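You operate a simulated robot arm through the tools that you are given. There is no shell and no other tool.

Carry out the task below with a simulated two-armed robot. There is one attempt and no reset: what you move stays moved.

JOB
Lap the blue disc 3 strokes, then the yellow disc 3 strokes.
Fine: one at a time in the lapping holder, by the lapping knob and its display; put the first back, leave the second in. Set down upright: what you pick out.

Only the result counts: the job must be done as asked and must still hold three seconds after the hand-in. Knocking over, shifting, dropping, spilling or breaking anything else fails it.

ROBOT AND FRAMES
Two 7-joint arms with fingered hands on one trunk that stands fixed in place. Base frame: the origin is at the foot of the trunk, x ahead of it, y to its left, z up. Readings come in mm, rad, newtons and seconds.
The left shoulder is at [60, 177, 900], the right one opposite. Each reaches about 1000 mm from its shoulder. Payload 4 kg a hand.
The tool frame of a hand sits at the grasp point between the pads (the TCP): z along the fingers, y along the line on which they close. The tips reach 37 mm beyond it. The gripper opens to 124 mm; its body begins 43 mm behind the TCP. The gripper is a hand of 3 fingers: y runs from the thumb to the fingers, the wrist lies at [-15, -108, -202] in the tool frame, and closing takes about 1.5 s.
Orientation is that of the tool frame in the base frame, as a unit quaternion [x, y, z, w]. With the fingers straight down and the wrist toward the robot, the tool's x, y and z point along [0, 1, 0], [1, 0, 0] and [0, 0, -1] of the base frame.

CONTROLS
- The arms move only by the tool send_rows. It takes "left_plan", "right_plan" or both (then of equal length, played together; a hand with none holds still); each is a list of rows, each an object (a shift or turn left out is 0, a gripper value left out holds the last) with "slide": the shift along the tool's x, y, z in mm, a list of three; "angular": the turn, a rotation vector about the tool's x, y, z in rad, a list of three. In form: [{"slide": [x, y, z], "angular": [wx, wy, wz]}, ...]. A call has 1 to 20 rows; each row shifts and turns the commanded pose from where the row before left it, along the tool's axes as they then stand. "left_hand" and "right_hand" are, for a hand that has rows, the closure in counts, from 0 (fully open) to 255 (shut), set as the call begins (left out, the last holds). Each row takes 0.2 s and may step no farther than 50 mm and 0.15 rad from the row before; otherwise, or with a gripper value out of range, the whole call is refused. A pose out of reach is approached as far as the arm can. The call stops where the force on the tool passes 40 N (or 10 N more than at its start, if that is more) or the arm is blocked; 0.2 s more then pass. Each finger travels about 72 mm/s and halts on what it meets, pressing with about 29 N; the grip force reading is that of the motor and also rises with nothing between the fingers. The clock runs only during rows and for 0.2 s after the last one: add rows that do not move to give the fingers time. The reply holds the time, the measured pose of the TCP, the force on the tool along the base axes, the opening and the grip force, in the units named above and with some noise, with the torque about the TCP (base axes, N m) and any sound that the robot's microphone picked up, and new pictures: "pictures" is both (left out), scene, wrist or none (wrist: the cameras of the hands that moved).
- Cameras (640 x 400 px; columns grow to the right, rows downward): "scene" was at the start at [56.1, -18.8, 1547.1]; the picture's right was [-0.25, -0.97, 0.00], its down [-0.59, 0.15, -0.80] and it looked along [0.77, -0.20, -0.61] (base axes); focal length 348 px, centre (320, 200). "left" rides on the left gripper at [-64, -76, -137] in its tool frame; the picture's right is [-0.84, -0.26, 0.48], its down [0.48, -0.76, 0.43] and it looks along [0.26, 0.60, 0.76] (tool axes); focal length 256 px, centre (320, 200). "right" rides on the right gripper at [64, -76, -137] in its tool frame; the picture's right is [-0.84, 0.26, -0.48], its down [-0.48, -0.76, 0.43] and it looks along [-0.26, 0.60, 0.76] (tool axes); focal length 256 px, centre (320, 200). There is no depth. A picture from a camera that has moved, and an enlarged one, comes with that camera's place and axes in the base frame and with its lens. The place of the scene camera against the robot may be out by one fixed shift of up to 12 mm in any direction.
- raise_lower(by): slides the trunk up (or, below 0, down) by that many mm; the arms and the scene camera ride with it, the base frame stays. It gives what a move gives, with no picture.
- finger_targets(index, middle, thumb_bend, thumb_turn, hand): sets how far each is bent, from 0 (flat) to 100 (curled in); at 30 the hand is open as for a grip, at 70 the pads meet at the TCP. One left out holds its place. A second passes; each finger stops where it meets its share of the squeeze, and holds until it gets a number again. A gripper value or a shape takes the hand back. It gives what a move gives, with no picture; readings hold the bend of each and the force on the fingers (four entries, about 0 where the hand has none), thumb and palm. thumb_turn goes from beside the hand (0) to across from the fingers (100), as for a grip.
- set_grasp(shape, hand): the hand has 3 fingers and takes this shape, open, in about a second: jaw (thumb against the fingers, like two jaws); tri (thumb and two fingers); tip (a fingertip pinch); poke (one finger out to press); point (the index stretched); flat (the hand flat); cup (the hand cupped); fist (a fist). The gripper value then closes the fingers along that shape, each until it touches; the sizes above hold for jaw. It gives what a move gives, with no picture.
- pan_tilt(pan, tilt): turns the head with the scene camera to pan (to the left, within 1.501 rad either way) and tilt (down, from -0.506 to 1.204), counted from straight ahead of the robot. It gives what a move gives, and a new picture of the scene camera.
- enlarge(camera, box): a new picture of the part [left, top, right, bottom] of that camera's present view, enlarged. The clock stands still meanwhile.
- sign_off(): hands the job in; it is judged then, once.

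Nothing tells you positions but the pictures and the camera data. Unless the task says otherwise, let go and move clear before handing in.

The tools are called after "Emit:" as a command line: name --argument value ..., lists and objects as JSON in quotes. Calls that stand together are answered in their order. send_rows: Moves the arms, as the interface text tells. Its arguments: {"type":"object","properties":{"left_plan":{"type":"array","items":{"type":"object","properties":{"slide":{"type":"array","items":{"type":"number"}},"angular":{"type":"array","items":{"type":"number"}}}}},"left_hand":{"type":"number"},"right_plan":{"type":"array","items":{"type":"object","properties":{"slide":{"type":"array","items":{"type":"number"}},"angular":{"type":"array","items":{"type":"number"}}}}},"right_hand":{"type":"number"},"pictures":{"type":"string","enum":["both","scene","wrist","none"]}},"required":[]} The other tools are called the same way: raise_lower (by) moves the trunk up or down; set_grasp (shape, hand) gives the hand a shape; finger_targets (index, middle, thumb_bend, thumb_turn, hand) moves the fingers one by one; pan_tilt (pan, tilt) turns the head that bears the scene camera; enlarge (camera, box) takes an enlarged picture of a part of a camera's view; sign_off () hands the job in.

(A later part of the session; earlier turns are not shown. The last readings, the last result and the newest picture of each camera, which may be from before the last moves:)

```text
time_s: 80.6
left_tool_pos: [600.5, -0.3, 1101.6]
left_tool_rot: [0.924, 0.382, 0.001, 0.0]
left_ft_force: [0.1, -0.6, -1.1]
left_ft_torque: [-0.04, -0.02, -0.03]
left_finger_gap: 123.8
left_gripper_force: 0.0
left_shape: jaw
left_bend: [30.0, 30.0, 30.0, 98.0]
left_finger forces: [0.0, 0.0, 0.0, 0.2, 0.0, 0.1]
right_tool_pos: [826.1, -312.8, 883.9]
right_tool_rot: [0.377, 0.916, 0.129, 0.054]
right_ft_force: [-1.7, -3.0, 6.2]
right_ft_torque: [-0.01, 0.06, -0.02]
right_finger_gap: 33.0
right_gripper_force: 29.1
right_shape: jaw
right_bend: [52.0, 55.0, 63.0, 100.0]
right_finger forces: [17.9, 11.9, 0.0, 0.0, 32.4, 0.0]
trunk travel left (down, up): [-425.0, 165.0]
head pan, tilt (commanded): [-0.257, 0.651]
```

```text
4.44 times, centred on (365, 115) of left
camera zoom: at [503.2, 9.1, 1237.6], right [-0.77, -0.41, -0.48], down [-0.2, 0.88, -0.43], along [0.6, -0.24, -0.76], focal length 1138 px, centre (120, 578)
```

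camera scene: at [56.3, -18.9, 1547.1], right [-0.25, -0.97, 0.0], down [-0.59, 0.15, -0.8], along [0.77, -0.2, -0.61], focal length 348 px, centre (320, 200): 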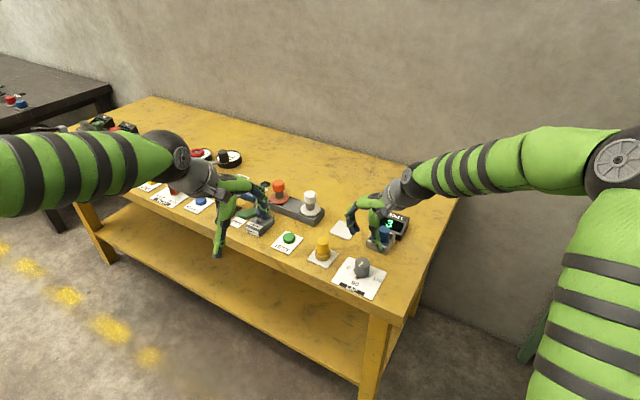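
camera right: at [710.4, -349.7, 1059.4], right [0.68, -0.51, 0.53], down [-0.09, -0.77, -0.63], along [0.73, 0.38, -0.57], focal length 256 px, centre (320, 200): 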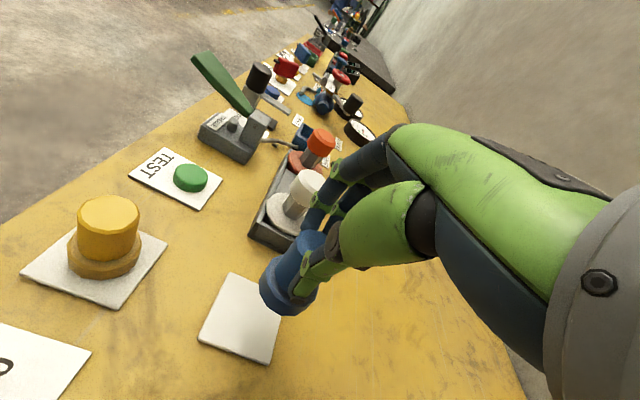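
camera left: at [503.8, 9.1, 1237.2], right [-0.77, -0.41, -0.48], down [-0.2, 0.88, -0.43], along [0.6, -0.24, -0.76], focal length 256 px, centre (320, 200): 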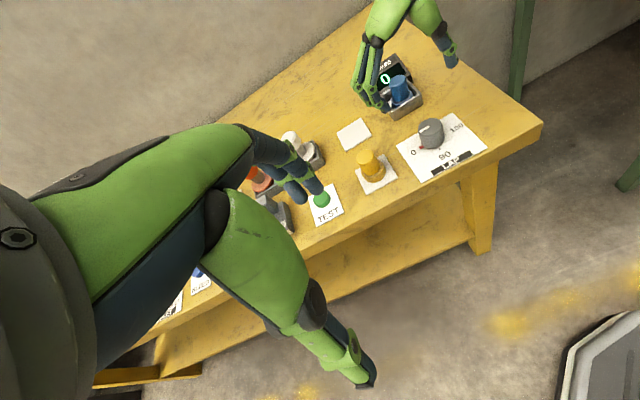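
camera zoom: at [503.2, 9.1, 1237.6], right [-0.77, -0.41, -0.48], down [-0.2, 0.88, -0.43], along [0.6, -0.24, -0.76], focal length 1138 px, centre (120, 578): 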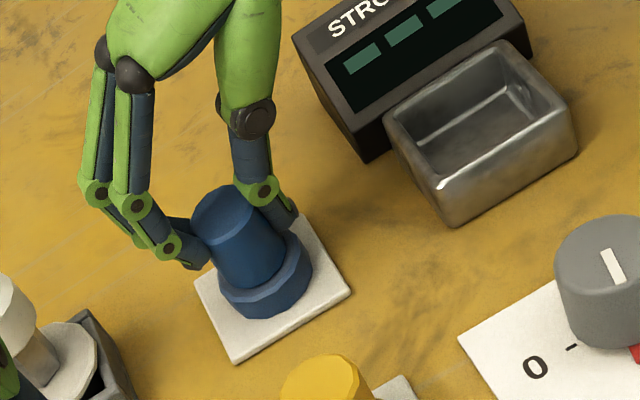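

The disc rests on its pad, centred. I'll open the hand gently.

Emit:
send_rows --right_hand 155 --right_plan '[{}, {}, {}, {}]' --pictures "none"

Emit:
send_rows --right_hand 130 --right_plan '[{}, {}, {"slide": [0, 1.4, -4.8]}, {"slide": [0, 4.1, -14.4]}, {"slide": [0, 8.2, -28.8]}, {"slide": [0, 13.7, -48]}, {}]' --pictures "both"

Emit:
enlarge --camera "scene" --box '[320, 195, 370, 245]'

Emit:
enlarge --camera "left" --box '[330, 70, 420, 200]'

```text
time_s: 81.6
left_tool_pos: [600.9, 0.5, 1100.9]
left_tool_rot: [0.924, 0.383, 0.0, -0.001]
left_ft_force: [0.6, 0.0, 0.7]
left_ft_torque: [0.01, 0.02, 0.03]
left_finger_gap: 123.5
left_gripper_force: 0.0
left_shape: jaw
left_bend: [30.0, 30.0, 30.0, 98.0]
left_finger forces: [0.1, 0.0, 0.1, 0.0, 0.0, 0.0]
right_tool_pos: [824.7, -314.4, 880.0]
right_tool_rot: [0.377, 0.916, 0.127, 0.052]
right_ft_force: [-1.5, 0.3, 0.2]
right_ft_torque: [0.02, 0.02, -0.04]
right_finger_gap: 48.2
right_gripper_force: 0.1
right_shape: jaw
right_bend: [47.0, 50.0, 59.0, 100.0]
right_finger forces: [0.0, 0.0, 0.0, 0.0, 0.0, 0.0]
trunk travel left (down, up): [-425.0, 165.0]
head pan, tilt (commanded): [-0.257, 0.651]
```

```text
time_s: 83.2
left_tool_pos: [601.6, -0.1, 1100.1]
left_tool_rot: [0.924, 0.382, 0.0, -0.001]
left_ft_force: [-0.3, -0.5, 0.3]
left_ft_torque: [0.01, -0.04, -0.01]
left_finger_gap: 123.7
left_gripper_force: 0.1
left_shape: jaw
left_bend: [30.0, 30.0, 30.0, 98.0]
left_finger forces: [0.0, 0.1, 0.0, 0.0, 0.0, 0.1]
right_tool_pos: [825.5, -311.9, 985.1]
right_tool_rot: [0.376, 0.916, 0.128, 0.053]
right_ft_force: [0.2, -1.5, -0.9]
right_ft_torque: [-0.05, -0.02, 0.01]
right_finger_gap: 60.7
right_gripper_force: 0.1
right_shape: jaw
right_bend: [43.0, 46.0, 56.0, 100.0]
right_finger forces: [0.1, 0.1, 0.0, 0.0, 0.0, 0.0]
trunk travel left (down, up): [-425.0, 165.0]
head pan, tilt (commanded): [-0.257, 0.651]
camera scene: at [56.4, -19.0, 1547.1], right [-0.25, -0.97, 0.0], down [-0.59, 0.15, -0.8], along [0.77, -0.2, -0.61], focal length 348 px, centre (320, 200)
camera right: at [702.7, -343.6, 1095.5], right [0.68, -0.51, 0.53], down [-0.09, -0.77, -0.63], along [0.73, 0.38, -0.57], focal length 256 px, centre (320, 200)
```

scene: 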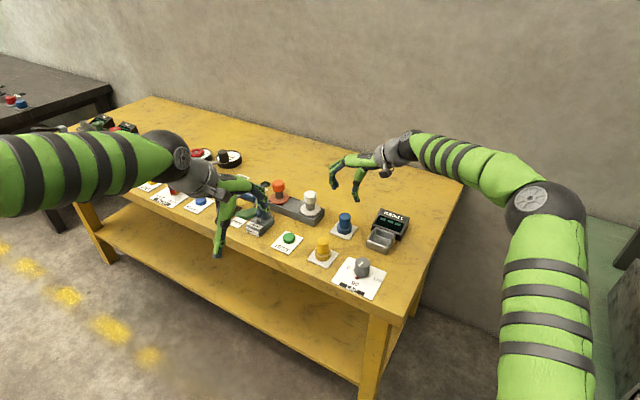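
right: 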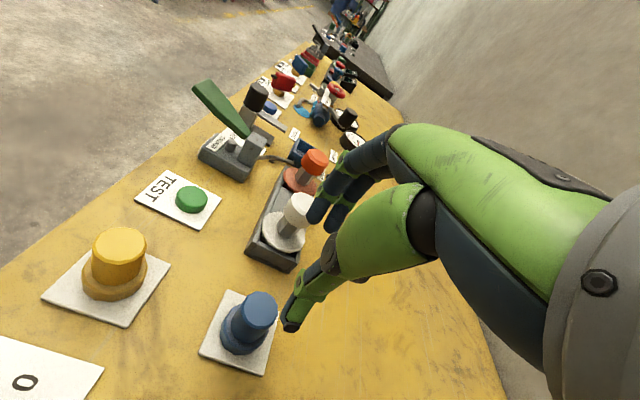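

```text
8.00 times, centred on (345, 220) of scene
camera zoom: at [56.4, -19.0, 1547.1], right [-0.25, -0.97, 0.0], down [-0.59, 0.15, -0.8], along [0.77, -0.2, -0.61], focal length 2786 px, centre (120, 40)
```

zoom: 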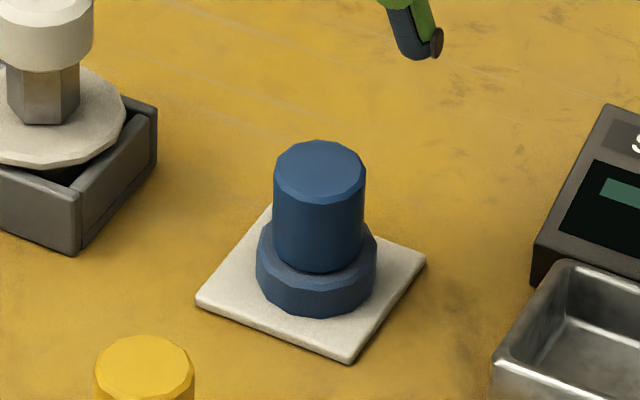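

```text
3.08 times, centred on (375, 135) of left
camera zoom: at [503.9, 8.9, 1237.1], right [-0.77, -0.41, -0.48], down [-0.2, 0.88, -0.43], along [0.6, -0.24, -0.76], focal length 788 px, centre (151, 400)
```

zoom: 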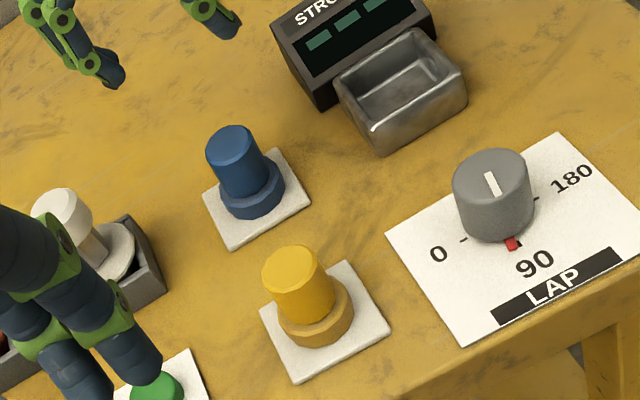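

Blue stands upright and centred on its pad. Next is the yellow disc at about (743.5, -213): I'll move over it with the same hand tilt.

Emit:
send_rows --right_plan '[{"slide": [25.8, -0.5, -0.15]}, {"slide": [25.8, -0.5, -0.15]}, {"slide": [25.8, -0.5, -0.15]}, {"slide": [25.8, -0.5, -0.15]}, {"slide": [25.8, -0.5, -0.15]}, {"slide": [0, -8.2, 28.8]}, {}]' --pictures "wrist"

Emit:
enlarge --camera "right" --box '[200, 200, 360, 360]'

Emit:
enlarge --camera "scene" --box '[295, 205, 355, 275]'

Emit:
enlarge --camera "left" --box '[330, 110, 420, 220]'

```text
time_s: 84.8
left_tool_pos: [601.9, -0.5, 1099.2]
left_tool_rot: [0.924, 0.383, 0.0, 0.0]
left_ft_force: [-0.2, -0.4, 0.1]
left_ft_torque: [-0.01, 0.03, -0.01]
left_finger_gap: 124.0
left_gripper_force: 0.1
left_shape: jaw
left_bend: [30.0, 30.0, 30.0, 98.0]
left_finger forces: [0.0, 0.1, 0.1, 0.0, 0.1, 0.0]
right_tool_pos: [733.1, -225.2, 954.5]
right_tool_rot: [0.376, 0.916, 0.128, 0.052]
right_ft_force: [0.6, 0.3, -0.3]
right_ft_torque: [0.0, -0.01, 0.02]
right_finger_gap: 60.4
right_gripper_force: 0.0
right_shape: jaw
right_bend: [43.0, 46.0, 56.0, 100.0]
right_finger forces: [0.1, 0.0, 0.0, 0.0, 0.0, 0.0]
trunk travel left (down, up): [-425.0, 165.0]
head pan, tilt (commanded): [-0.257, 0.651]
camera right: at [609.9, -257.2, 1063.9], right [0.68, -0.51, 0.53], down [-0.09, -0.77, -0.63], along [0.73, 0.38, -0.57], focal length 256 px, centre (320, 200)
```

right: 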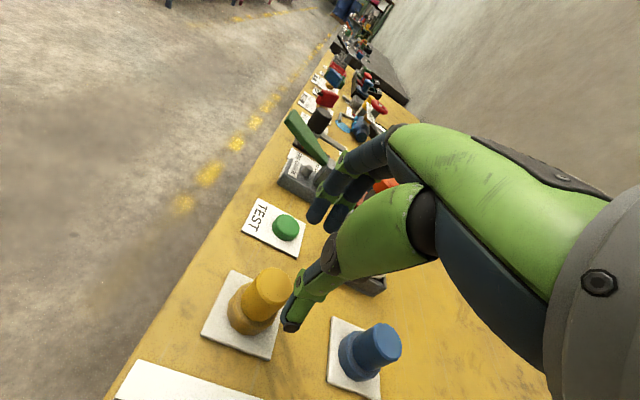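

```text
2.50 times, centred on (280, 280) of right
camera zoom: at [609.9, -257.2, 1063.9], right [0.68, -0.51, 0.53], down [-0.09, -0.77, -0.63], along [0.73, 0.38, -0.57], focal length 640 px, centre (420, 0)
```

zoom: 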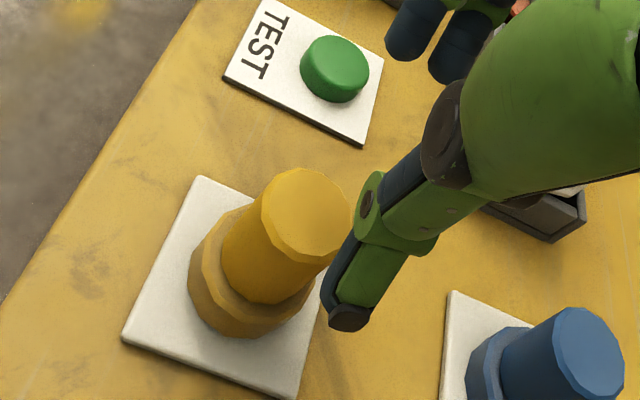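

```text
5.71 times, centred on (325, 240) of scene
camera zoom: at [56.1, -18.7, 1547.2], right [-0.25, -0.97, 0.0], down [-0.59, 0.15, -0.8], along [0.77, -0.2, -0.61], focal length 1990 px, centre (291, -29)
```

zoom: 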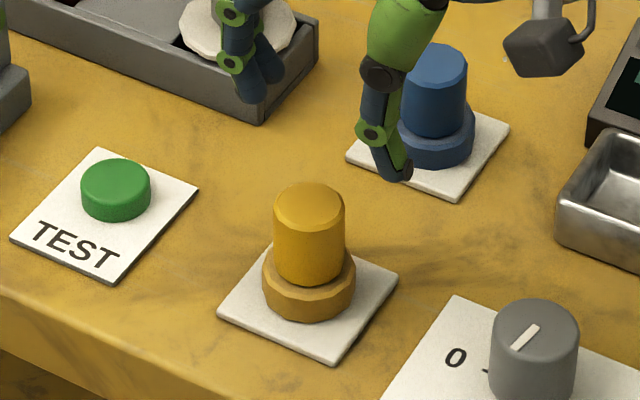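

```text
3.64 times, centred on (375, 165) of left
camera zoom: at [503.7, 9.2, 1237.3], right [-0.77, -0.41, -0.48], down [-0.2, 0.88, -0.43], along [0.6, -0.24, -0.76], focal length 931 px, centre (120, 327)
```

zoom: 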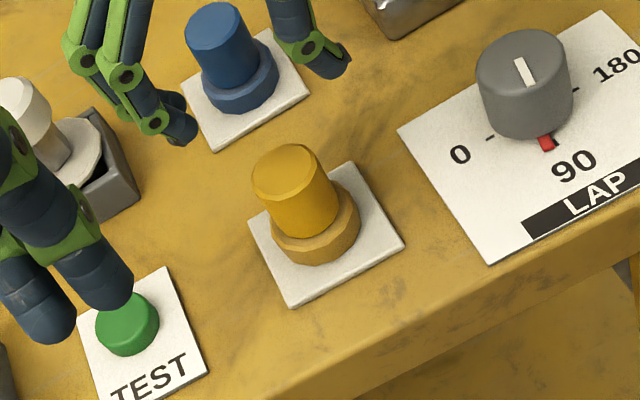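

Yellow is measured at (744.7, -211). I'll shift a few millimetres to match the grip geometry that worked, then descend.

Emit:
send_rows --right_plan '[{"slide": [3.2, 3.6, 1.0]}, {"slide": [0, -6.5, 22.8]}, {"slide": [0, -6.5, 22.8]}, {"slide": [0, -3.2, 11.4]}, {"slide": [0, -3.2, 11.4]}, {}]' --pictures "wrist"

Emit:
enlarge --camera "right" --box '[220, 200, 340, 340]'

Emit:
enlarge --camera "scene" --box '[295, 205, 355, 275]'

Emit:
enlarge --camera "left" --box '[330, 110, 420, 220]'

```text
time_s: 86.2
left_tool_pos: [602.1, 0.3, 1100.0]
left_tool_rot: [0.924, 0.383, 0.0, 0.0]
left_ft_force: [-0.3, 1.1, 1.0]
left_ft_torque: [-0.01, -0.01, -0.03]
left_finger_gap: 123.6
left_gripper_force: 0.0
left_shape: jaw
left_bend: [30.0, 30.0, 30.0, 98.0]
left_finger forces: [0.0, 0.0, 0.1, 0.0, 0.0, 0.1]
right_tool_pos: [732.9, -221.3, 881.1]
right_tool_rot: [0.376, 0.916, 0.127, 0.053]
right_ft_force: [-0.1, 0.3, -1.0]
right_ft_torque: [0.01, 0.02, 0.01]
right_finger_gap: 60.2
right_gripper_force: 0.0
right_shape: jaw
right_bend: [43.0, 46.0, 56.0, 100.0]
right_finger forces: [0.0, 0.0, 0.1, 0.0, 0.1, 0.0]
trunk travel left (down, up): [-425.0, 165.0]
head pan, tilt (commanded): [-0.257, 0.651]
camera right: at [610.5, -251.7, 992.0], right [0.68, -0.51, 0.53], down [-0.09, -0.77, -0.63], along [0.73, 0.38, -0.57], focal length 256 px, centre (320, 200)
```

right: 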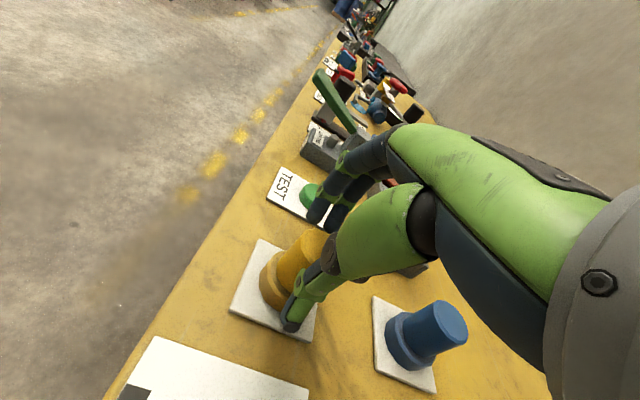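

```text
2.86 times, centred on (280, 270) of right
camera zoom: at [610.5, -251.7, 992.0], right [0.68, -0.51, 0.53], down [-0.09, -0.77, -0.63], along [0.73, 0.38, -0.57], focal length 731 px, centre (434, 0)
```

zoom: 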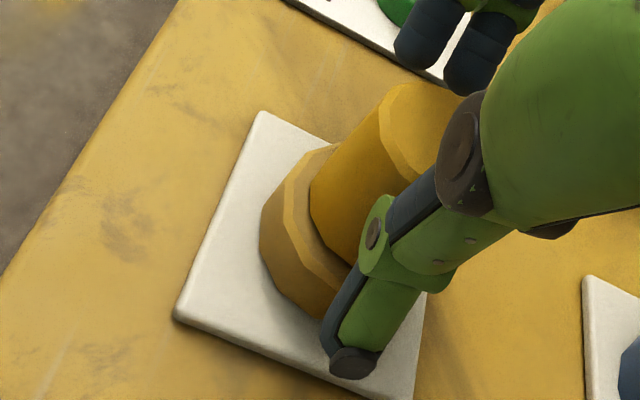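

```text
5.71 times, centred on (325, 240) of scene
camera zoom: at [56.2, -18.8, 1547.1], right [-0.25, -0.97, 0.0], down [-0.59, 0.15, -0.8], along [0.77, -0.2, -0.61], focal length 1990 px, centre (291, -29)
```

zoom: 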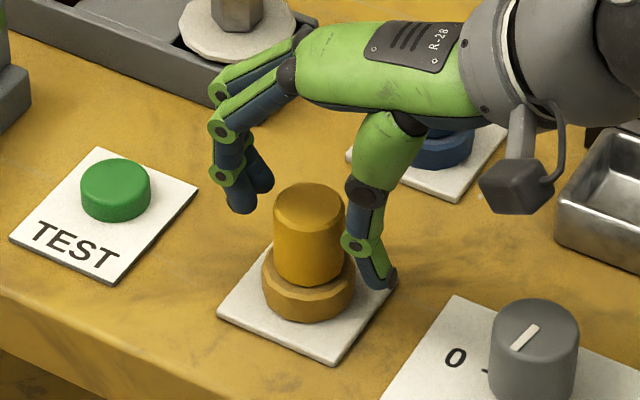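

```text
3.64 times, centred on (375, 165) of left
camera zoom: at [503.8, 9.1, 1237.3], right [-0.77, -0.41, -0.48], down [-0.2, 0.88, -0.43], along [0.6, -0.24, -0.76], focal length 931 px, centre (120, 327)
```

zoom: 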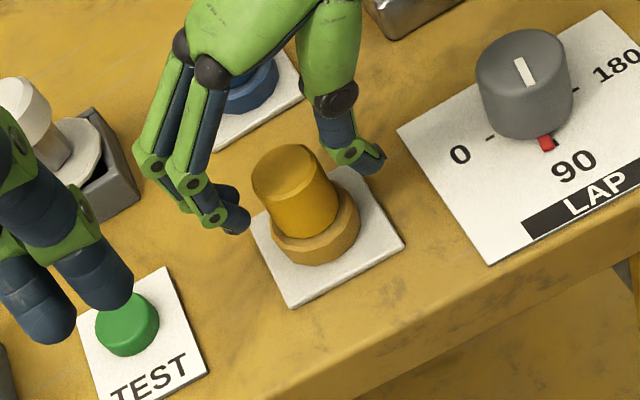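

This matches the geometry of the good blue grip. I'll raise 2.5 mm and close in steps.

Emit:
send_rows --right_hand 172 --right_plan '[{"slide": [0, 0.7, -2.4]}, {}, {}, {}]' --pictures "none"

Emit:
enlarge --camera "scene" --box '[295, 205, 355, 275]'

Emit:
enlarge --camera "right" --box '[220, 200, 340, 340]'

```text
time_s: 87.2
left_tool_pos: [600.7, 0.7, 1099.9]
left_tool_rot: [0.924, 0.383, 0.0, -0.001]
left_ft_force: [0.4, -0.7, 0.1]
left_ft_torque: [0.01, -0.03, 0.01]
left_finger_gap: 123.6
left_gripper_force: 0.1
left_shape: jaw
left_bend: [30.0, 30.0, 30.0, 98.0]
left_finger forces: [0.1, 0.0, 0.0, 0.1, 0.1, 0.0]
right_tool_pos: [732.6, -218.9, 884.3]
right_tool_rot: [0.377, 0.916, 0.128, 0.052]
right_ft_force: [0.4, -0.2, 0.7]
right_ft_torque: [-0.03, 0.01, -0.01]
right_finger_gap: 41.1
right_gripper_force: 0.0
right_shape: jaw
right_bend: [50.0, 53.0, 61.0, 100.0]
right_finger forces: [0.1, 0.3, 0.1, 0.0, 0.4, 0.0]
trunk travel left (down, up): [-425.0, 165.0]
head pan, tilt (commanded): [-0.257, 0.651]
```

```text
5.71 times, centred on (325, 240) of scene
camera zoom: at [56.2, -18.8, 1547.1], right [-0.25, -0.97, 0.0], down [-0.59, 0.15, -0.8], along [0.77, -0.2, -0.61], focal length 1990 px, centre (291, -29)
```

zoom: 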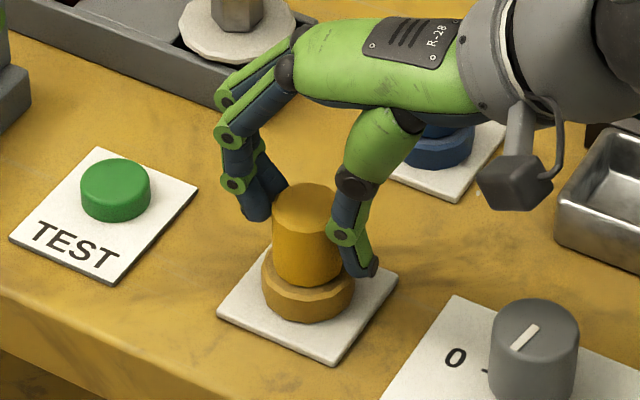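

```text
2.86 times, centred on (280, 270) of right
camera zoom: at [610.3, -250.8, 994.4], right [0.68, -0.51, 0.53], down [-0.09, -0.77, -0.63], along [0.73, 0.38, -0.57], focal length 731 px, centre (434, 0)
```

zoom: 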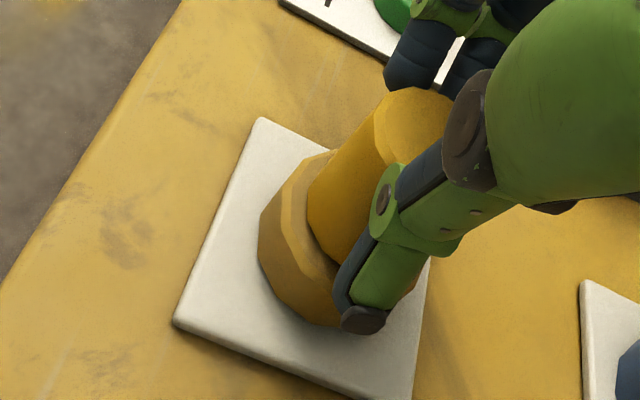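

Light balanced contact on both sides. I'll squeeze.

Emit:
send_rows --right_hand 195 --right_plan '[{}, {}, {}, {}]' --pictures "none"

Emit:
enlarge --camera "scene" --box '[295, 205, 355, 275]'

Emit:
enlarge --camera "left" --box '[330, 110, 420, 220]'

```text
time_s: 88.2
left_tool_pos: [601.0, -0.1, 1100.1]
left_tool_rot: [0.924, 0.383, 0.0, 0.0]
left_ft_force: [-0.6, 0.6, 0.2]
left_ft_torque: [-0.02, -0.01, 0.0]
left_finger_gap: 123.6
left_gripper_force: 0.1
left_shape: jaw
left_bend: [30.0, 30.0, 30.0, 98.0]
left_finger forces: [0.0, 0.0, 0.0, 0.1, 0.0, 0.0]
right_tool_pos: [733.3, -219.0, 882.9]
right_tool_rot: [0.377, 0.916, 0.128, 0.053]
right_ft_force: [0.3, -1.1, 0.5]
right_ft_torque: [-0.04, 0.04, 0.03]
right_finger_gap: 32.6
right_gripper_force: 28.8
right_shape: jaw
right_bend: [53.0, 55.0, 63.0, 100.0]
right_finger forces: [18.2, 11.5, 0.0, 0.1, 30.0, 0.0]
trunk travel left (down, up): [-425.0, 165.0]
head pan, tilt (commanded): [-0.257, 0.651]
```

```text
5.71 times, centred on (325, 240) of scene
camera zoom: at [56.4, -18.9, 1547.1], right [-0.25, -0.97, 0.0], down [-0.59, 0.15, -0.8], along [0.77, -0.2, -0.61], focal length 1990 px, centre (291, -29)
```

zoom: 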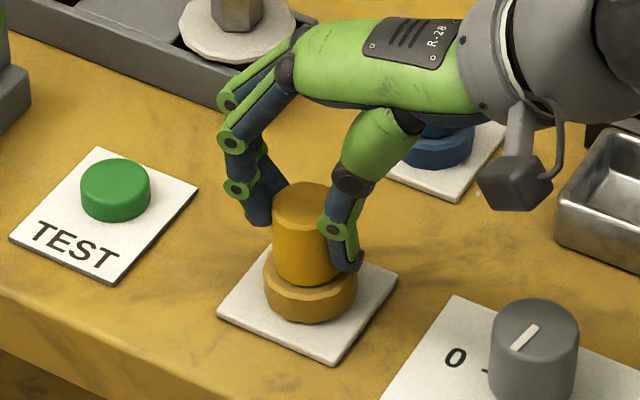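

```text
3.64 times, centred on (375, 165) of left
camera zoom: at [503.9, 9.1, 1237.2], right [-0.77, -0.41, -0.48], down [-0.2, 0.88, -0.43], along [0.6, -0.24, -0.76], focal length 931 px, centre (120, 327)
```

zoom: 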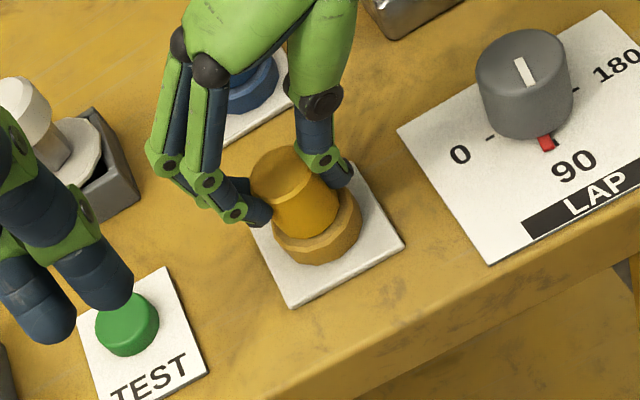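

Same grip signature as before. I'll lift and carry the yellow disc over to the holder.

Emit:
send_rows --right_plan '[{"slide": [0, 1.4, -4.8]}, {"slide": [0, 2.8, -9.6]}, {"slide": [0, 6.9, -24.5]}, {"slide": [0, 7, -24.6]}, {}]' --pictures "none"

Emit:
enlarge --camera "scene" --box '[295, 195, 355, 265]'

Emit:
send_rows --right_plan '[{"slide": [-22.4, -20.65, -5.9]}, {"slide": [-22.4, -20.65, -5.9]}, {"slide": [-22.4, -20.65, -5.9]}, {"slide": [-22.4, -20.65, -5.9]}, {"slide": [-22.4, -20.65, -5.9]}, {"slide": [-22.4, -20.65, -5.9]}, {}]' --pictures "wrist"

Emit:
enlarge --camera "scene" --box '[350, 190, 410, 255]'

Emit:
enlarge --camera "left" --box '[360, 30, 440, 130]'

```text
time_s: 89.4
left_tool_pos: [601.7, -0.1, 1100.4]
left_tool_rot: [0.924, 0.383, 0.0, 0.0]
left_ft_force: [0.8, -0.8, -0.8]
left_ft_torque: [0.0, -0.01, -0.01]
left_finger_gap: 123.5
left_gripper_force: 0.0
left_shape: jaw
left_bend: [30.0, 30.0, 30.0, 98.0]
left_finger forces: [0.0, 0.1, 0.1, 0.0, 0.0, 0.0]
right_tool_pos: [732.1, -219.1, 950.6]
right_tool_rot: [0.377, 0.916, 0.127, 0.053]
right_ft_force: [-1.0, 1.0, -3.4]
right_ft_torque: [-0.03, 0.03, 0.02]
right_finger_gap: 32.7
right_gripper_force: 29.1
right_shape: jaw
right_bend: [53.0, 55.0, 63.0, 100.0]
right_finger forces: [18.2, 11.6, 0.0, 0.1, 30.0, 0.1]
trunk travel left (down, up): [-425.0, 165.0]
head pan, tilt (commanded): [-0.257, 0.651]
```

```text
5.71 times, centred on (325, 230) of scene
camera zoom: at [56.6, -19.0, 1547.1], right [-0.25, -0.97, 0.0], down [-0.59, 0.15, -0.8], along [0.77, -0.2, -0.61], focal length 1990 px, centre (291, 29)
```

zoom: 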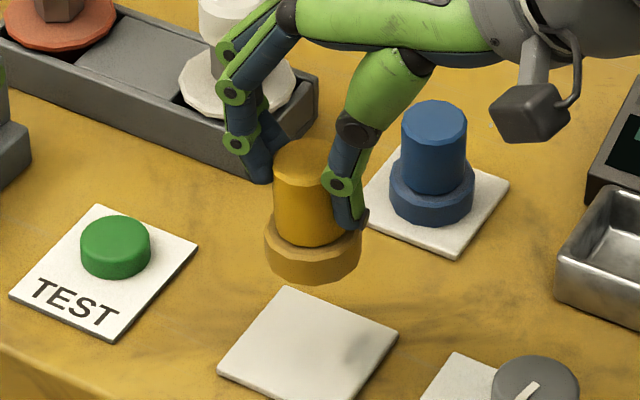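

```text
time_s: 91.0
left_tool_pos: [602.3, 0.6, 1099.7]
left_tool_rot: [0.924, 0.383, 0.0, 0.001]
left_ft_force: [-0.1, -0.8, 0.8]
left_ft_torque: [-0.03, 0.0, 0.01]
left_finger_gap: 123.6
left_gripper_force: 0.0
left_shape: jaw
left_bend: [30.0, 30.0, 30.0, 98.0]
left_finger forces: [0.0, 0.1, 0.0, 0.1, 0.0, 0.0]
right_tool_pos: [739.9, -403.3, 950.7]
right_tool_rot: [0.377, 0.916, 0.127, 0.053]
right_ft_force: [-0.3, -1.2, -3.8]
right_ft_torque: [0.03, 0.01, 0.03]
right_finger_gap: 32.3
right_gripper_force: 29.2
right_shape: jaw
right_bend: [53.0, 55.0, 63.0, 100.0]
right_finger forces: [18.2, 11.8, 0.0, 0.1, 30.0, 0.1]
trunk travel left (down, up): [-425.0, 165.0]
head pan, tilt (commanded): [-0.257, 0.651]
camera right: at [616.5, -436.4, 1061.2], right [0.68, -0.51, 0.53], down [-0.09, -0.77, -0.63], along [0.73, 0.38, -0.57], focal length 256 px, centre (320, 200)
```

right: 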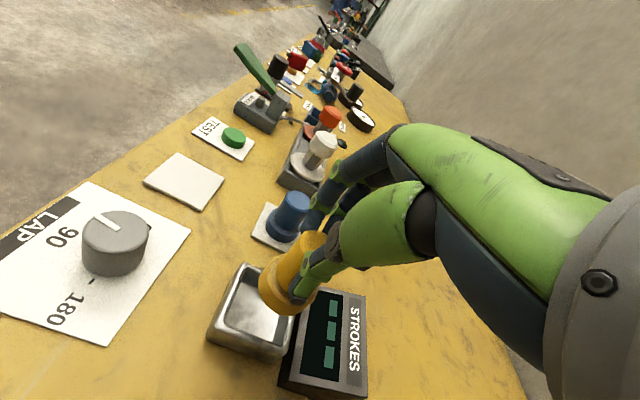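

```text
6.15 times, centred on (380, 222) of scene
camera zoom: at [56.5, -18.9, 1547.1], right [-0.25, -0.97, 0.0], down [-0.59, 0.15, -0.8], along [0.77, -0.2, -0.61], focal length 2143 px, centre (-49, 62)
```

zoom: 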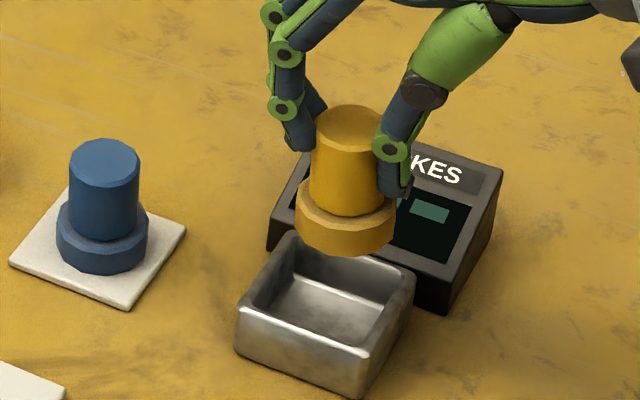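

```text
4.00 times, centred on (400, 80) of left
camera zoom: at [504.0, 9.1, 1237.2], right [-0.77, -0.41, -0.48], down [-0.2, 0.88, -0.43], along [0.6, -0.24, -0.76], focal length 1024 px, centre (0, 680)
```

zoom: 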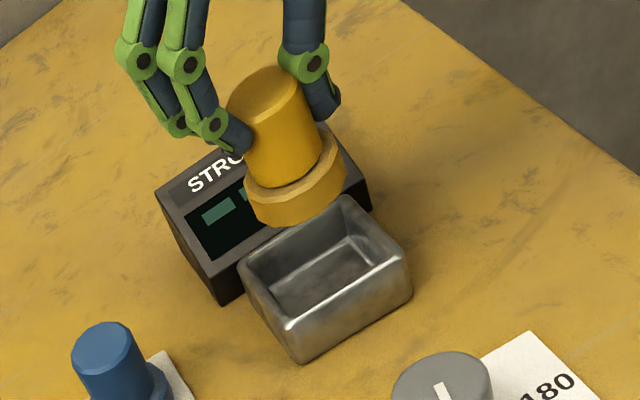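

The yellow disc is in practically the same position over the holder as blue was. I'll lower to rim level and check.

Emit:
send_rows --right_plan '[{"slide": [-0.5, -5, 19.35]}, {"slide": [-0.5, -5, 19.35]}, {}]' --pictures "none"

Emit:
enlarge --camera "scene" --box '[364, 210, 408, 254]'

Emit:
enlarge --camera "left" --box '[370, 40, 440, 130]'

Emit:
enlarge --camera "right" --box '[220, 220, 340, 360]'

```text
time_s: 91.8
left_tool_pos: [601.6, -0.2, 1100.0]
left_tool_rot: [0.923, 0.384, 0.0, 0.0]
left_ft_force: [0.3, 0.4, -0.2]
left_ft_torque: [-0.03, -0.01, -0.03]
left_finger_gap: 123.9
left_gripper_force: 0.2
left_shape: jaw
left_bend: [30.0, 30.0, 30.0, 98.0]
left_finger forces: [0.1, 0.0, 0.1, 0.0, 0.0, 0.1]
right_tool_pos: [740.6, -404.6, 910.6]
right_tool_rot: [0.376, 0.916, 0.127, 0.053]
right_ft_force: [0.3, 0.3, -2.9]
right_ft_torque: [-0.02, 0.03, 0.05]
right_finger_gap: 32.4
right_gripper_force: 28.8
right_shape: jaw
right_bend: [53.0, 55.0, 63.0, 100.0]
right_finger forces: [18.4, 11.7, 0.0, 0.0, 29.9, 0.0]
trunk travel left (down, up): [-425.0, 165.0]
head pan, tilt (commanded): [-0.257, 0.651]
```

```text
9.09 times, centred on (386, 232) of scene
camera zoom: at [56.4, -19.0, 1547.1], right [-0.25, -0.97, 0.0], down [-0.59, 0.15, -0.8], along [0.77, -0.2, -0.61], focal length 3166 px, centre (-280, -91)
```

zoom: 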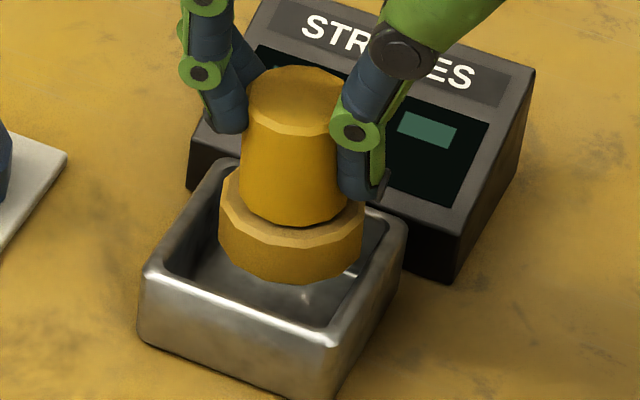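

```text
4.44 times, centred on (405, 85) of left
camera zoom: at [504.0, 9.0, 1237.2], right [-0.77, -0.41, -0.48], down [-0.2, 0.88, -0.43], along [0.6, -0.24, -0.76], focal length 1138 px, centre (-58, 711)
```

zoom: 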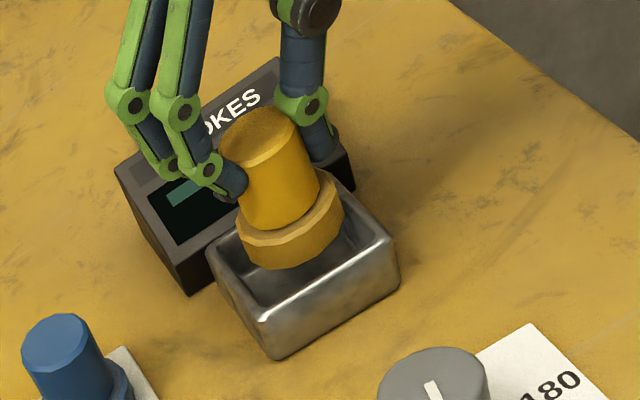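

```text
2.86 times, centred on (280, 290) of right
camera zoom: at [617.7, -437.6, 1021.7], right [0.68, -0.51, 0.53], down [-0.09, -0.77, -0.63], along [0.73, 0.38, -0.57], focal length 731 px, centre (434, -57)
```

zoom: 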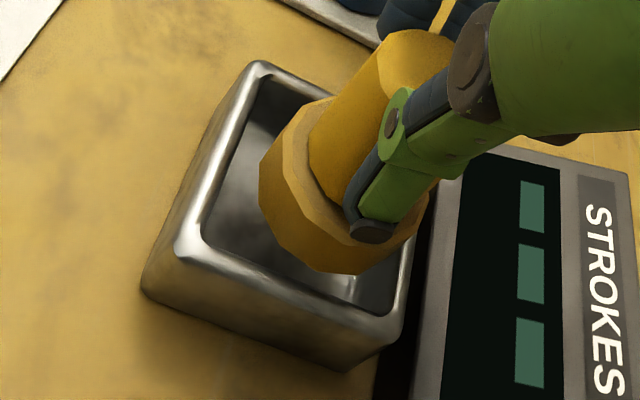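

The disc is about 7 mm too far toward the display (blue had been pushed that way by the slip). I'll shift it back toward the holder centre and check again.

Emit:
send_rows --right_plan '[{"slide": [3.4, 0.7, 0.2]}, {"slide": [3.4, 0.7, 0.2]}, {}]' --pictures "none"

Emit:
enlarge --camera "scene" --box '[364, 210, 408, 254]'

Emit:
enlarge --camera "left" --box '[370, 40, 440, 130]'

Emit:
enlarge --camera "right" --box '[220, 220, 340, 360]'

```text
time_s: 92.6
left_tool_pos: [602.4, 0.5, 1099.9]
left_tool_rot: [0.924, 0.382, -0.001, 0.0]
left_ft_force: [0.1, 0.8, 0.3]
left_ft_torque: [0.02, 0.01, -0.03]
left_finger_gap: 123.9
left_gripper_force: 0.0
left_shape: jaw
left_bend: [30.0, 30.0, 30.0, 98.0]
left_finger forces: [0.1, 0.0, 0.0, 0.0, 0.1, 0.0]
right_tool_pos: [735.9, -399.6, 911.3]
right_tool_rot: [0.375, 0.916, 0.128, 0.052]
right_ft_force: [-0.4, -0.1, -3.3]
right_ft_torque: [0.0, 0.02, -0.01]
right_finger_gap: 32.5
right_gripper_force: 28.8
right_shape: jaw
right_bend: [53.0, 55.0, 63.0, 100.0]
right_finger forces: [18.4, 11.7, 0.1, 0.0, 30.1, 0.0]
trunk travel left (down, up): [-425.0, 165.0]
head pan, tilt (commanded): [-0.257, 0.651]
```

```text
9.09 times, centred on (386, 232) of scene
camera zoom: at [56.5, -19.0, 1547.1], right [-0.25, -0.97, 0.0], down [-0.59, 0.15, -0.8], along [0.77, -0.2, -0.61], focal length 3166 px, centre (-280, -91)
```

zoom: 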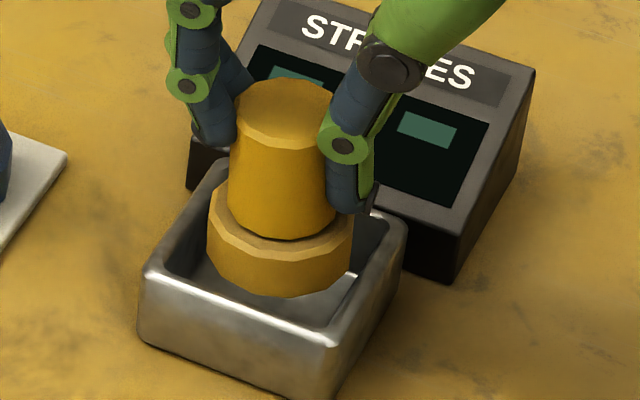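

```text
4.44 times, centred on (405, 85) of left
camera zoom: at [504.0, 8.9, 1237.1], right [-0.77, -0.41, -0.48], down [-0.2, 0.88, -0.43], along [0.6, -0.24, -0.76], focal length 1138 px, centre (-58, 711)
```

zoom: 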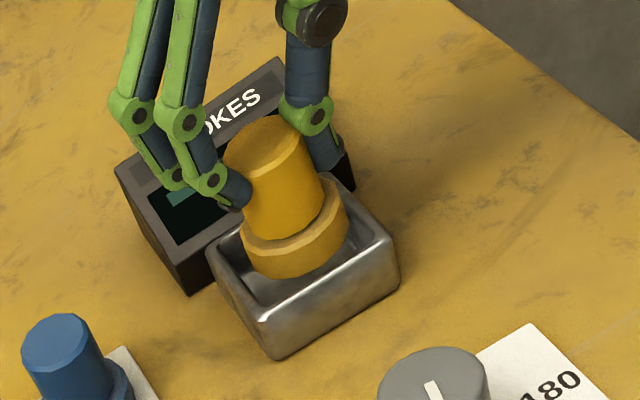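

```text
2.86 times, centred on (280, 290) of right
camera zoom: at [613.6, -431.9, 1021.1], right [0.68, -0.51, 0.53], down [-0.09, -0.77, -0.63], along [0.73, 0.38, -0.57], focal length 731 px, centre (434, -57)
```

zoom: 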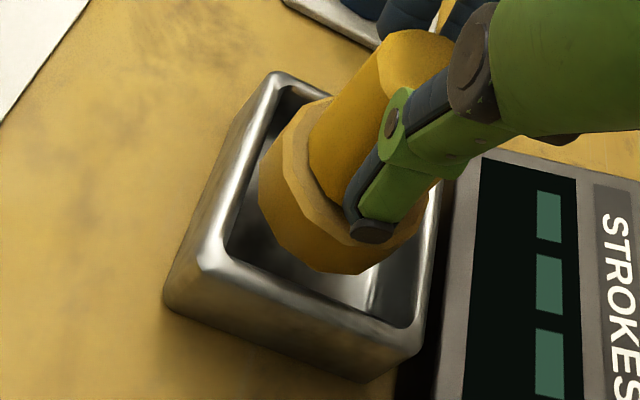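

Now it matches the first successful placement. I'll lower it in and watch the force.

Emit:
send_rows --right_plan '[{"slide": [0, -2.2, 7.7]}, {"slide": [0, -2.2, 7.7]}, {}]' --pictures "none"

Emit:
enlarge --camera "left" --box '[370, 40, 440, 130]'

Emit:
send_rows --right_plan '[{"slide": [0, -1.1, 3.85]}, {"slide": [0, -1.1, 3.85]}, {}]' --pictures "none"

Emit:
enlarge --camera "scene" --box '[364, 210, 408, 254]'

```text
time_s: 93.4
left_tool_pos: [601.2, -0.8, 1100.5]
left_tool_rot: [0.924, 0.383, 0.001, 0.0]
left_ft_force: [-0.2, -0.5, 0.3]
left_ft_torque: [0.0, 0.01, 0.02]
left_finger_gap: 123.7
left_gripper_force: 0.0
left_shape: jaw
left_bend: [30.0, 30.0, 30.0, 98.0]
left_finger forces: [0.0, 0.1, 0.0, 0.0, 0.1, 0.1]
right_tool_pos: [735.8, -401.2, 892.2]
right_tool_rot: [0.375, 0.917, 0.127, 0.051]
right_ft_force: [2.3, -7.0, 8.1]
right_ft_torque: [-0.19, 0.02, -0.01]
right_finger_gap: 27.8
right_gripper_force: 28.9
right_shape: jaw
right_bend: [59.0, 54.0, 64.0, 100.0]
right_finger forces: [11.4, 11.3, 0.1, 0.0, 20.5, 0.0]
trunk travel left (down, up): [-425.0, 165.0]
head pan, tilt (commanded): [-0.257, 0.651]
```

```text
4.44 times, centred on (405, 85) of left
camera zoom: at [503.8, 8.4, 1237.2], right [-0.77, -0.41, -0.48], down [-0.2, 0.88, -0.43], along [0.6, -0.24, -0.76], focal length 1138 px, centre (-58, 711)
```

zoom: 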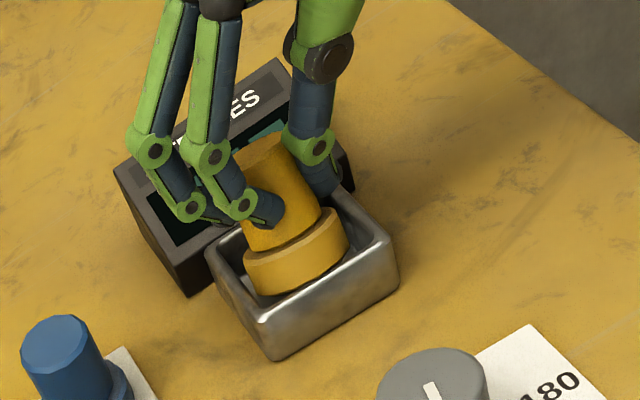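

```text
time_s: 94.2
left_tool_pos: [599.4, 1.4, 1101.1]
left_tool_rot: [0.924, 0.383, 0.0, 0.001]
left_ft_force: [-0.2, 0.3, 0.0]
left_ft_torque: [-0.03, 0.02, 0.02]
left_finger_gap: 123.9
left_gripper_force: 0.1
left_shape: jaw
left_bend: [30.0, 30.0, 30.0, 98.0]
left_finger forces: [0.1, 0.0, 0.0, 0.0, 0.1, 0.0]
right_tool_pos: [734.6, -397.3, 889.0]
right_tool_rot: [0.376, 0.916, 0.13, 0.053]
right_ft_force: [-7.2, -0.1, 18.2]
right_ft_torque: [0.0, 0.16, 0.09]
right_finger_gap: 14.9
right_gripper_force: 29.1
right_shape: jaw
right_bend: [74.0, 61.0, 74.0, 100.0]
right_finger forces: [0.0, 6.7, 0.0, 0.1, 0.0, 0.1]
trunk travel left (down, up): [-425.0, 165.0]
head pan, tilt (commanded): [-0.257, 0.651]
```

```text
9.09 times, centred on (386, 232) of scene
camera zoom: at [53.7, -17.9, 1547.4], right [-0.25, -0.97, 0.0], down [-0.58, 0.15, -0.8], along [0.77, -0.2, -0.6], focal length 3166 px, centre (-280, -91)
```

zoom: 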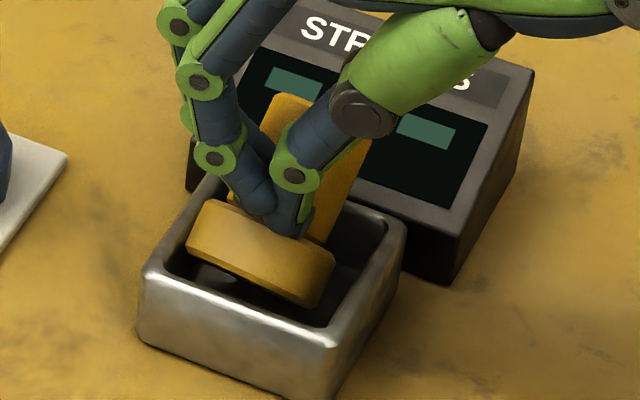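

The flange caught the near wall and the disc tipped inside the holder. I'll stop pushing and open the fingers slowly so it can settle, as blue did.

Emit:
send_rows --right_hand 150 --right_plan '[{"slide": [0, 0.5, -2]}, {}, {}, {}, {}]' --pictures "wrist"

Emit:
enlarge --camera "scene" --box '[364, 210, 408, 254]'

Emit:
enlarge --camera "left" --box '[370, 40, 440, 130]'

Emit:
enlarge --camera "right" --box '[220, 200, 380, 360]'

```text
time_s: 95.4
left_tool_pos: [601.2, -1.0, 1100.3]
left_tool_rot: [0.924, 0.382, 0.0, 0.0]
left_ft_force: [0.5, -0.4, 0.0]
left_ft_torque: [0.0, 0.0, 0.02]
left_finger_gap: 123.7
left_gripper_force: 0.0
left_shape: jaw
left_bend: [30.0, 30.0, 30.0, 98.0]
left_finger forces: [0.1, 0.0, 0.1, 0.0, 0.1, 0.1]
right_tool_pos: [736.2, -399.5, 887.6]
right_tool_rot: [0.377, 0.916, 0.128, 0.053]
right_ft_force: [0.6, 0.6, 0.2]
right_ft_torque: [-0.02, 0.05, 0.0]
right_finger_gap: 50.9
right_gripper_force: 0.1
right_shape: jaw
right_bend: [46.0, 50.0, 59.0, 100.0]
right_finger forces: [0.0, 0.0, 0.0, 0.0, 0.0, 0.0]
trunk travel left (down, up): [-425.0, 165.0]
head pan, tilt (commanded): [-0.257, 0.651]
camera right: at [613.0, -431.5, 998.0], right [0.68, -0.51, 0.53], down [-0.09, -0.77, -0.63], along [0.73, 0.38, -0.57], focal length 256 px, centre (320, 200)
```

right: 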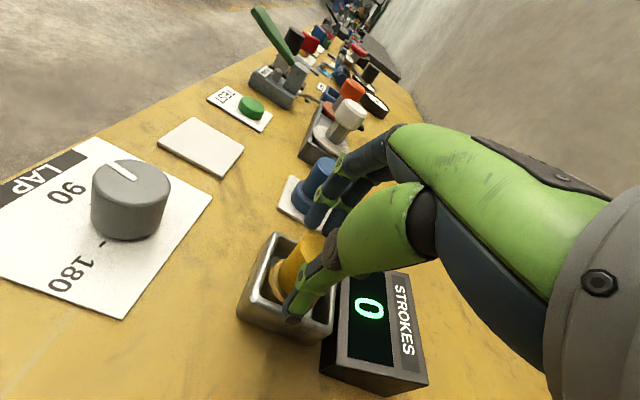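

```text
9.09 times, centred on (386, 232) of scene
camera zoom: at [56.2, -18.9, 1547.1], right [-0.25, -0.97, 0.0], down [-0.59, 0.15, -0.8], along [0.77, -0.2, -0.61], focal length 3166 px, centre (-280, -91)
```

zoom: 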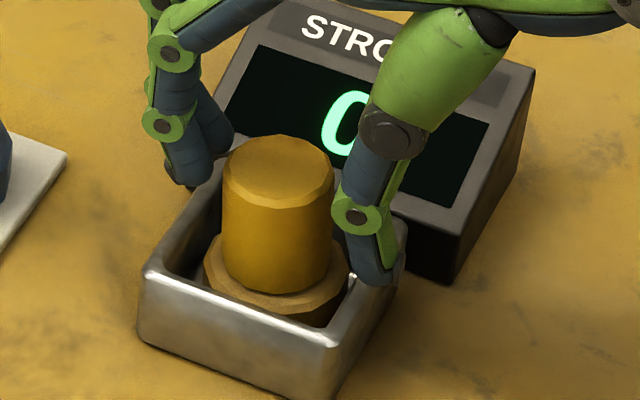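

```text
4.44 times, centred on (405, 85) of left
camera zoom: at [503.8, 9.0, 1237.3], right [-0.77, -0.41, -0.48], down [-0.2, 0.88, -0.43], along [0.6, -0.24, -0.76], focal length 1138 px, centre (-58, 711)
```

zoom: 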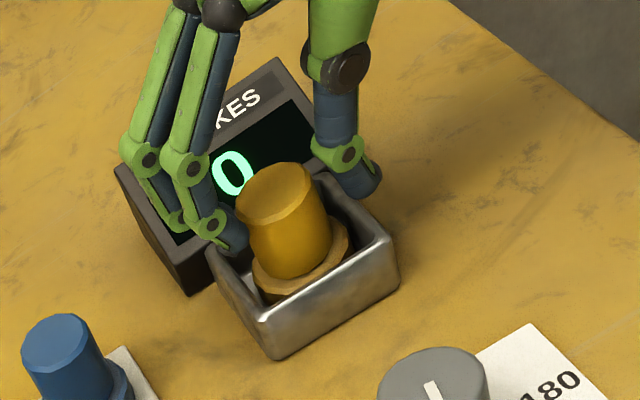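

```text
2.50 times, centred on (300, 280) of right
camera zoom: at [613.0, -431.5, 998.0], right [0.68, -0.51, 0.53], down [-0.09, -0.77, -0.63], along [0.73, 0.38, -0.57], focal length 640 px, centre (370, 0)
```

zoom: 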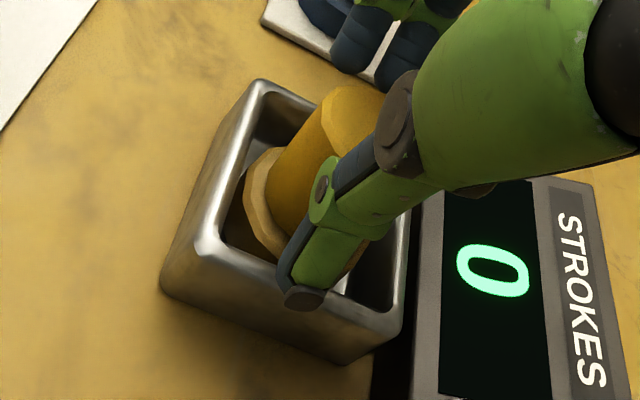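

The yellow disc has settled upright in the holder and the display shows 0. I'll lift the hand straight up, clear of it.

Emit:
send_rows --right_hand 140 --right_plan '[{}, {"slide": [0, 1.4, -4.8]}, {"slide": [0, 2.8, -9.6]}, {"slide": [0, 5.5, -19.2]}, {"slide": [0, 11, -38.4]}, {"slide": [0, 11, -38.4]}, {}]' --pictures "both"

Emit:
enlarge --camera "scene" --box '[310, 195, 410, 300]'

Emit:
enlarge --camera "left" --box '[350, 40, 480, 170]'

```text
time_s: 97.0
left_tool_pos: [601.5, 0.4, 1100.1]
left_tool_rot: [0.924, 0.382, 0.0, 0.0]
left_ft_force: [0.2, 0.1, 0.1]
left_ft_torque: [-0.03, 0.01, -0.02]
left_finger_gap: 123.6
left_gripper_force: 0.0
left_shape: jaw
left_bend: [30.0, 30.0, 30.0, 98.0]
left_finger forces: [0.0, 0.0, 0.1, 0.0, 0.1, 0.0]
right_tool_pos: [737.3, -398.6, 1003.1]
right_tool_rot: [0.377, 0.916, 0.128, 0.053]
right_ft_force: [-0.2, -0.3, -0.5]
right_ft_torque: [0.02, 0.05, 0.0]
right_finger_gap: 55.5
right_gripper_force: 0.2
right_shape: jaw
right_bend: [44.0, 48.0, 57.0, 100.0]
right_finger forces: [0.0, 0.1, 0.1, 0.0, 0.1, 0.0]
trunk travel left (down, up): [-425.0, 165.0]
head pan, tilt (commanded): [-0.257, 0.651]
camera scene: at [56.3, -19.0, 1547.1], right [-0.25, -0.97, 0.0], down [-0.59, 0.15, -0.8], along [0.77, -0.2, -0.61], focal length 348 px, centre (320, 200)
camera right: at [614.1, -430.4, 1113.9], right [0.68, -0.51, 0.53], down [-0.09, -0.77, -0.63], along [0.73, 0.38, -0.57], focal length 256 px, centre (320, 200)
```

scene: 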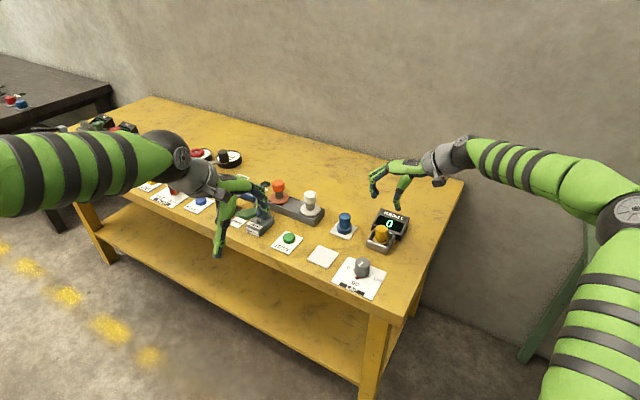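
right: 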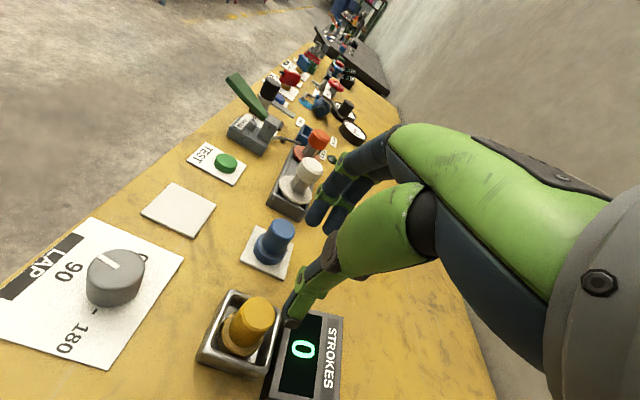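

```text
3.81 times, centred on (360, 248) of scene
camera zoom: at [56.3, -19.0, 1547.1], right [-0.25, -0.97, 0.0], down [-0.59, 0.15, -0.8], along [0.77, -0.2, -0.61], focal length 1327 px, centre (168, 19)
```

zoom: 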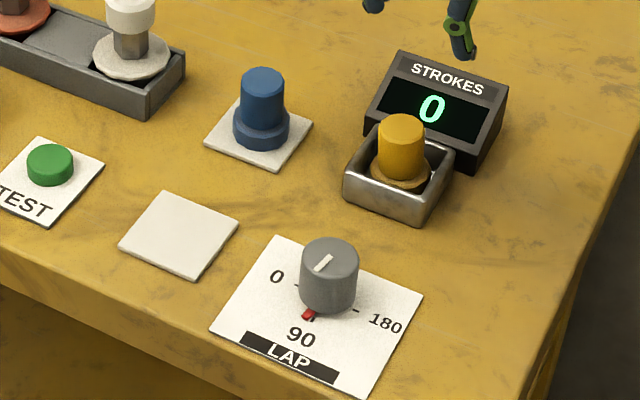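

```text
3.08 times, centred on (415, 105) of left
camera zoom: at [503.8, 8.9, 1237.2], right [-0.77, -0.41, -0.48], down [-0.2, 0.88, -0.43], along [0.6, -0.24, -0.76], focal length 788 px, centre (28, 492)
```

zoom: 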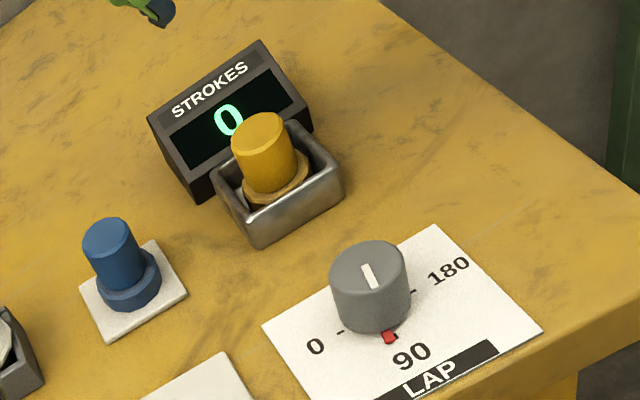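

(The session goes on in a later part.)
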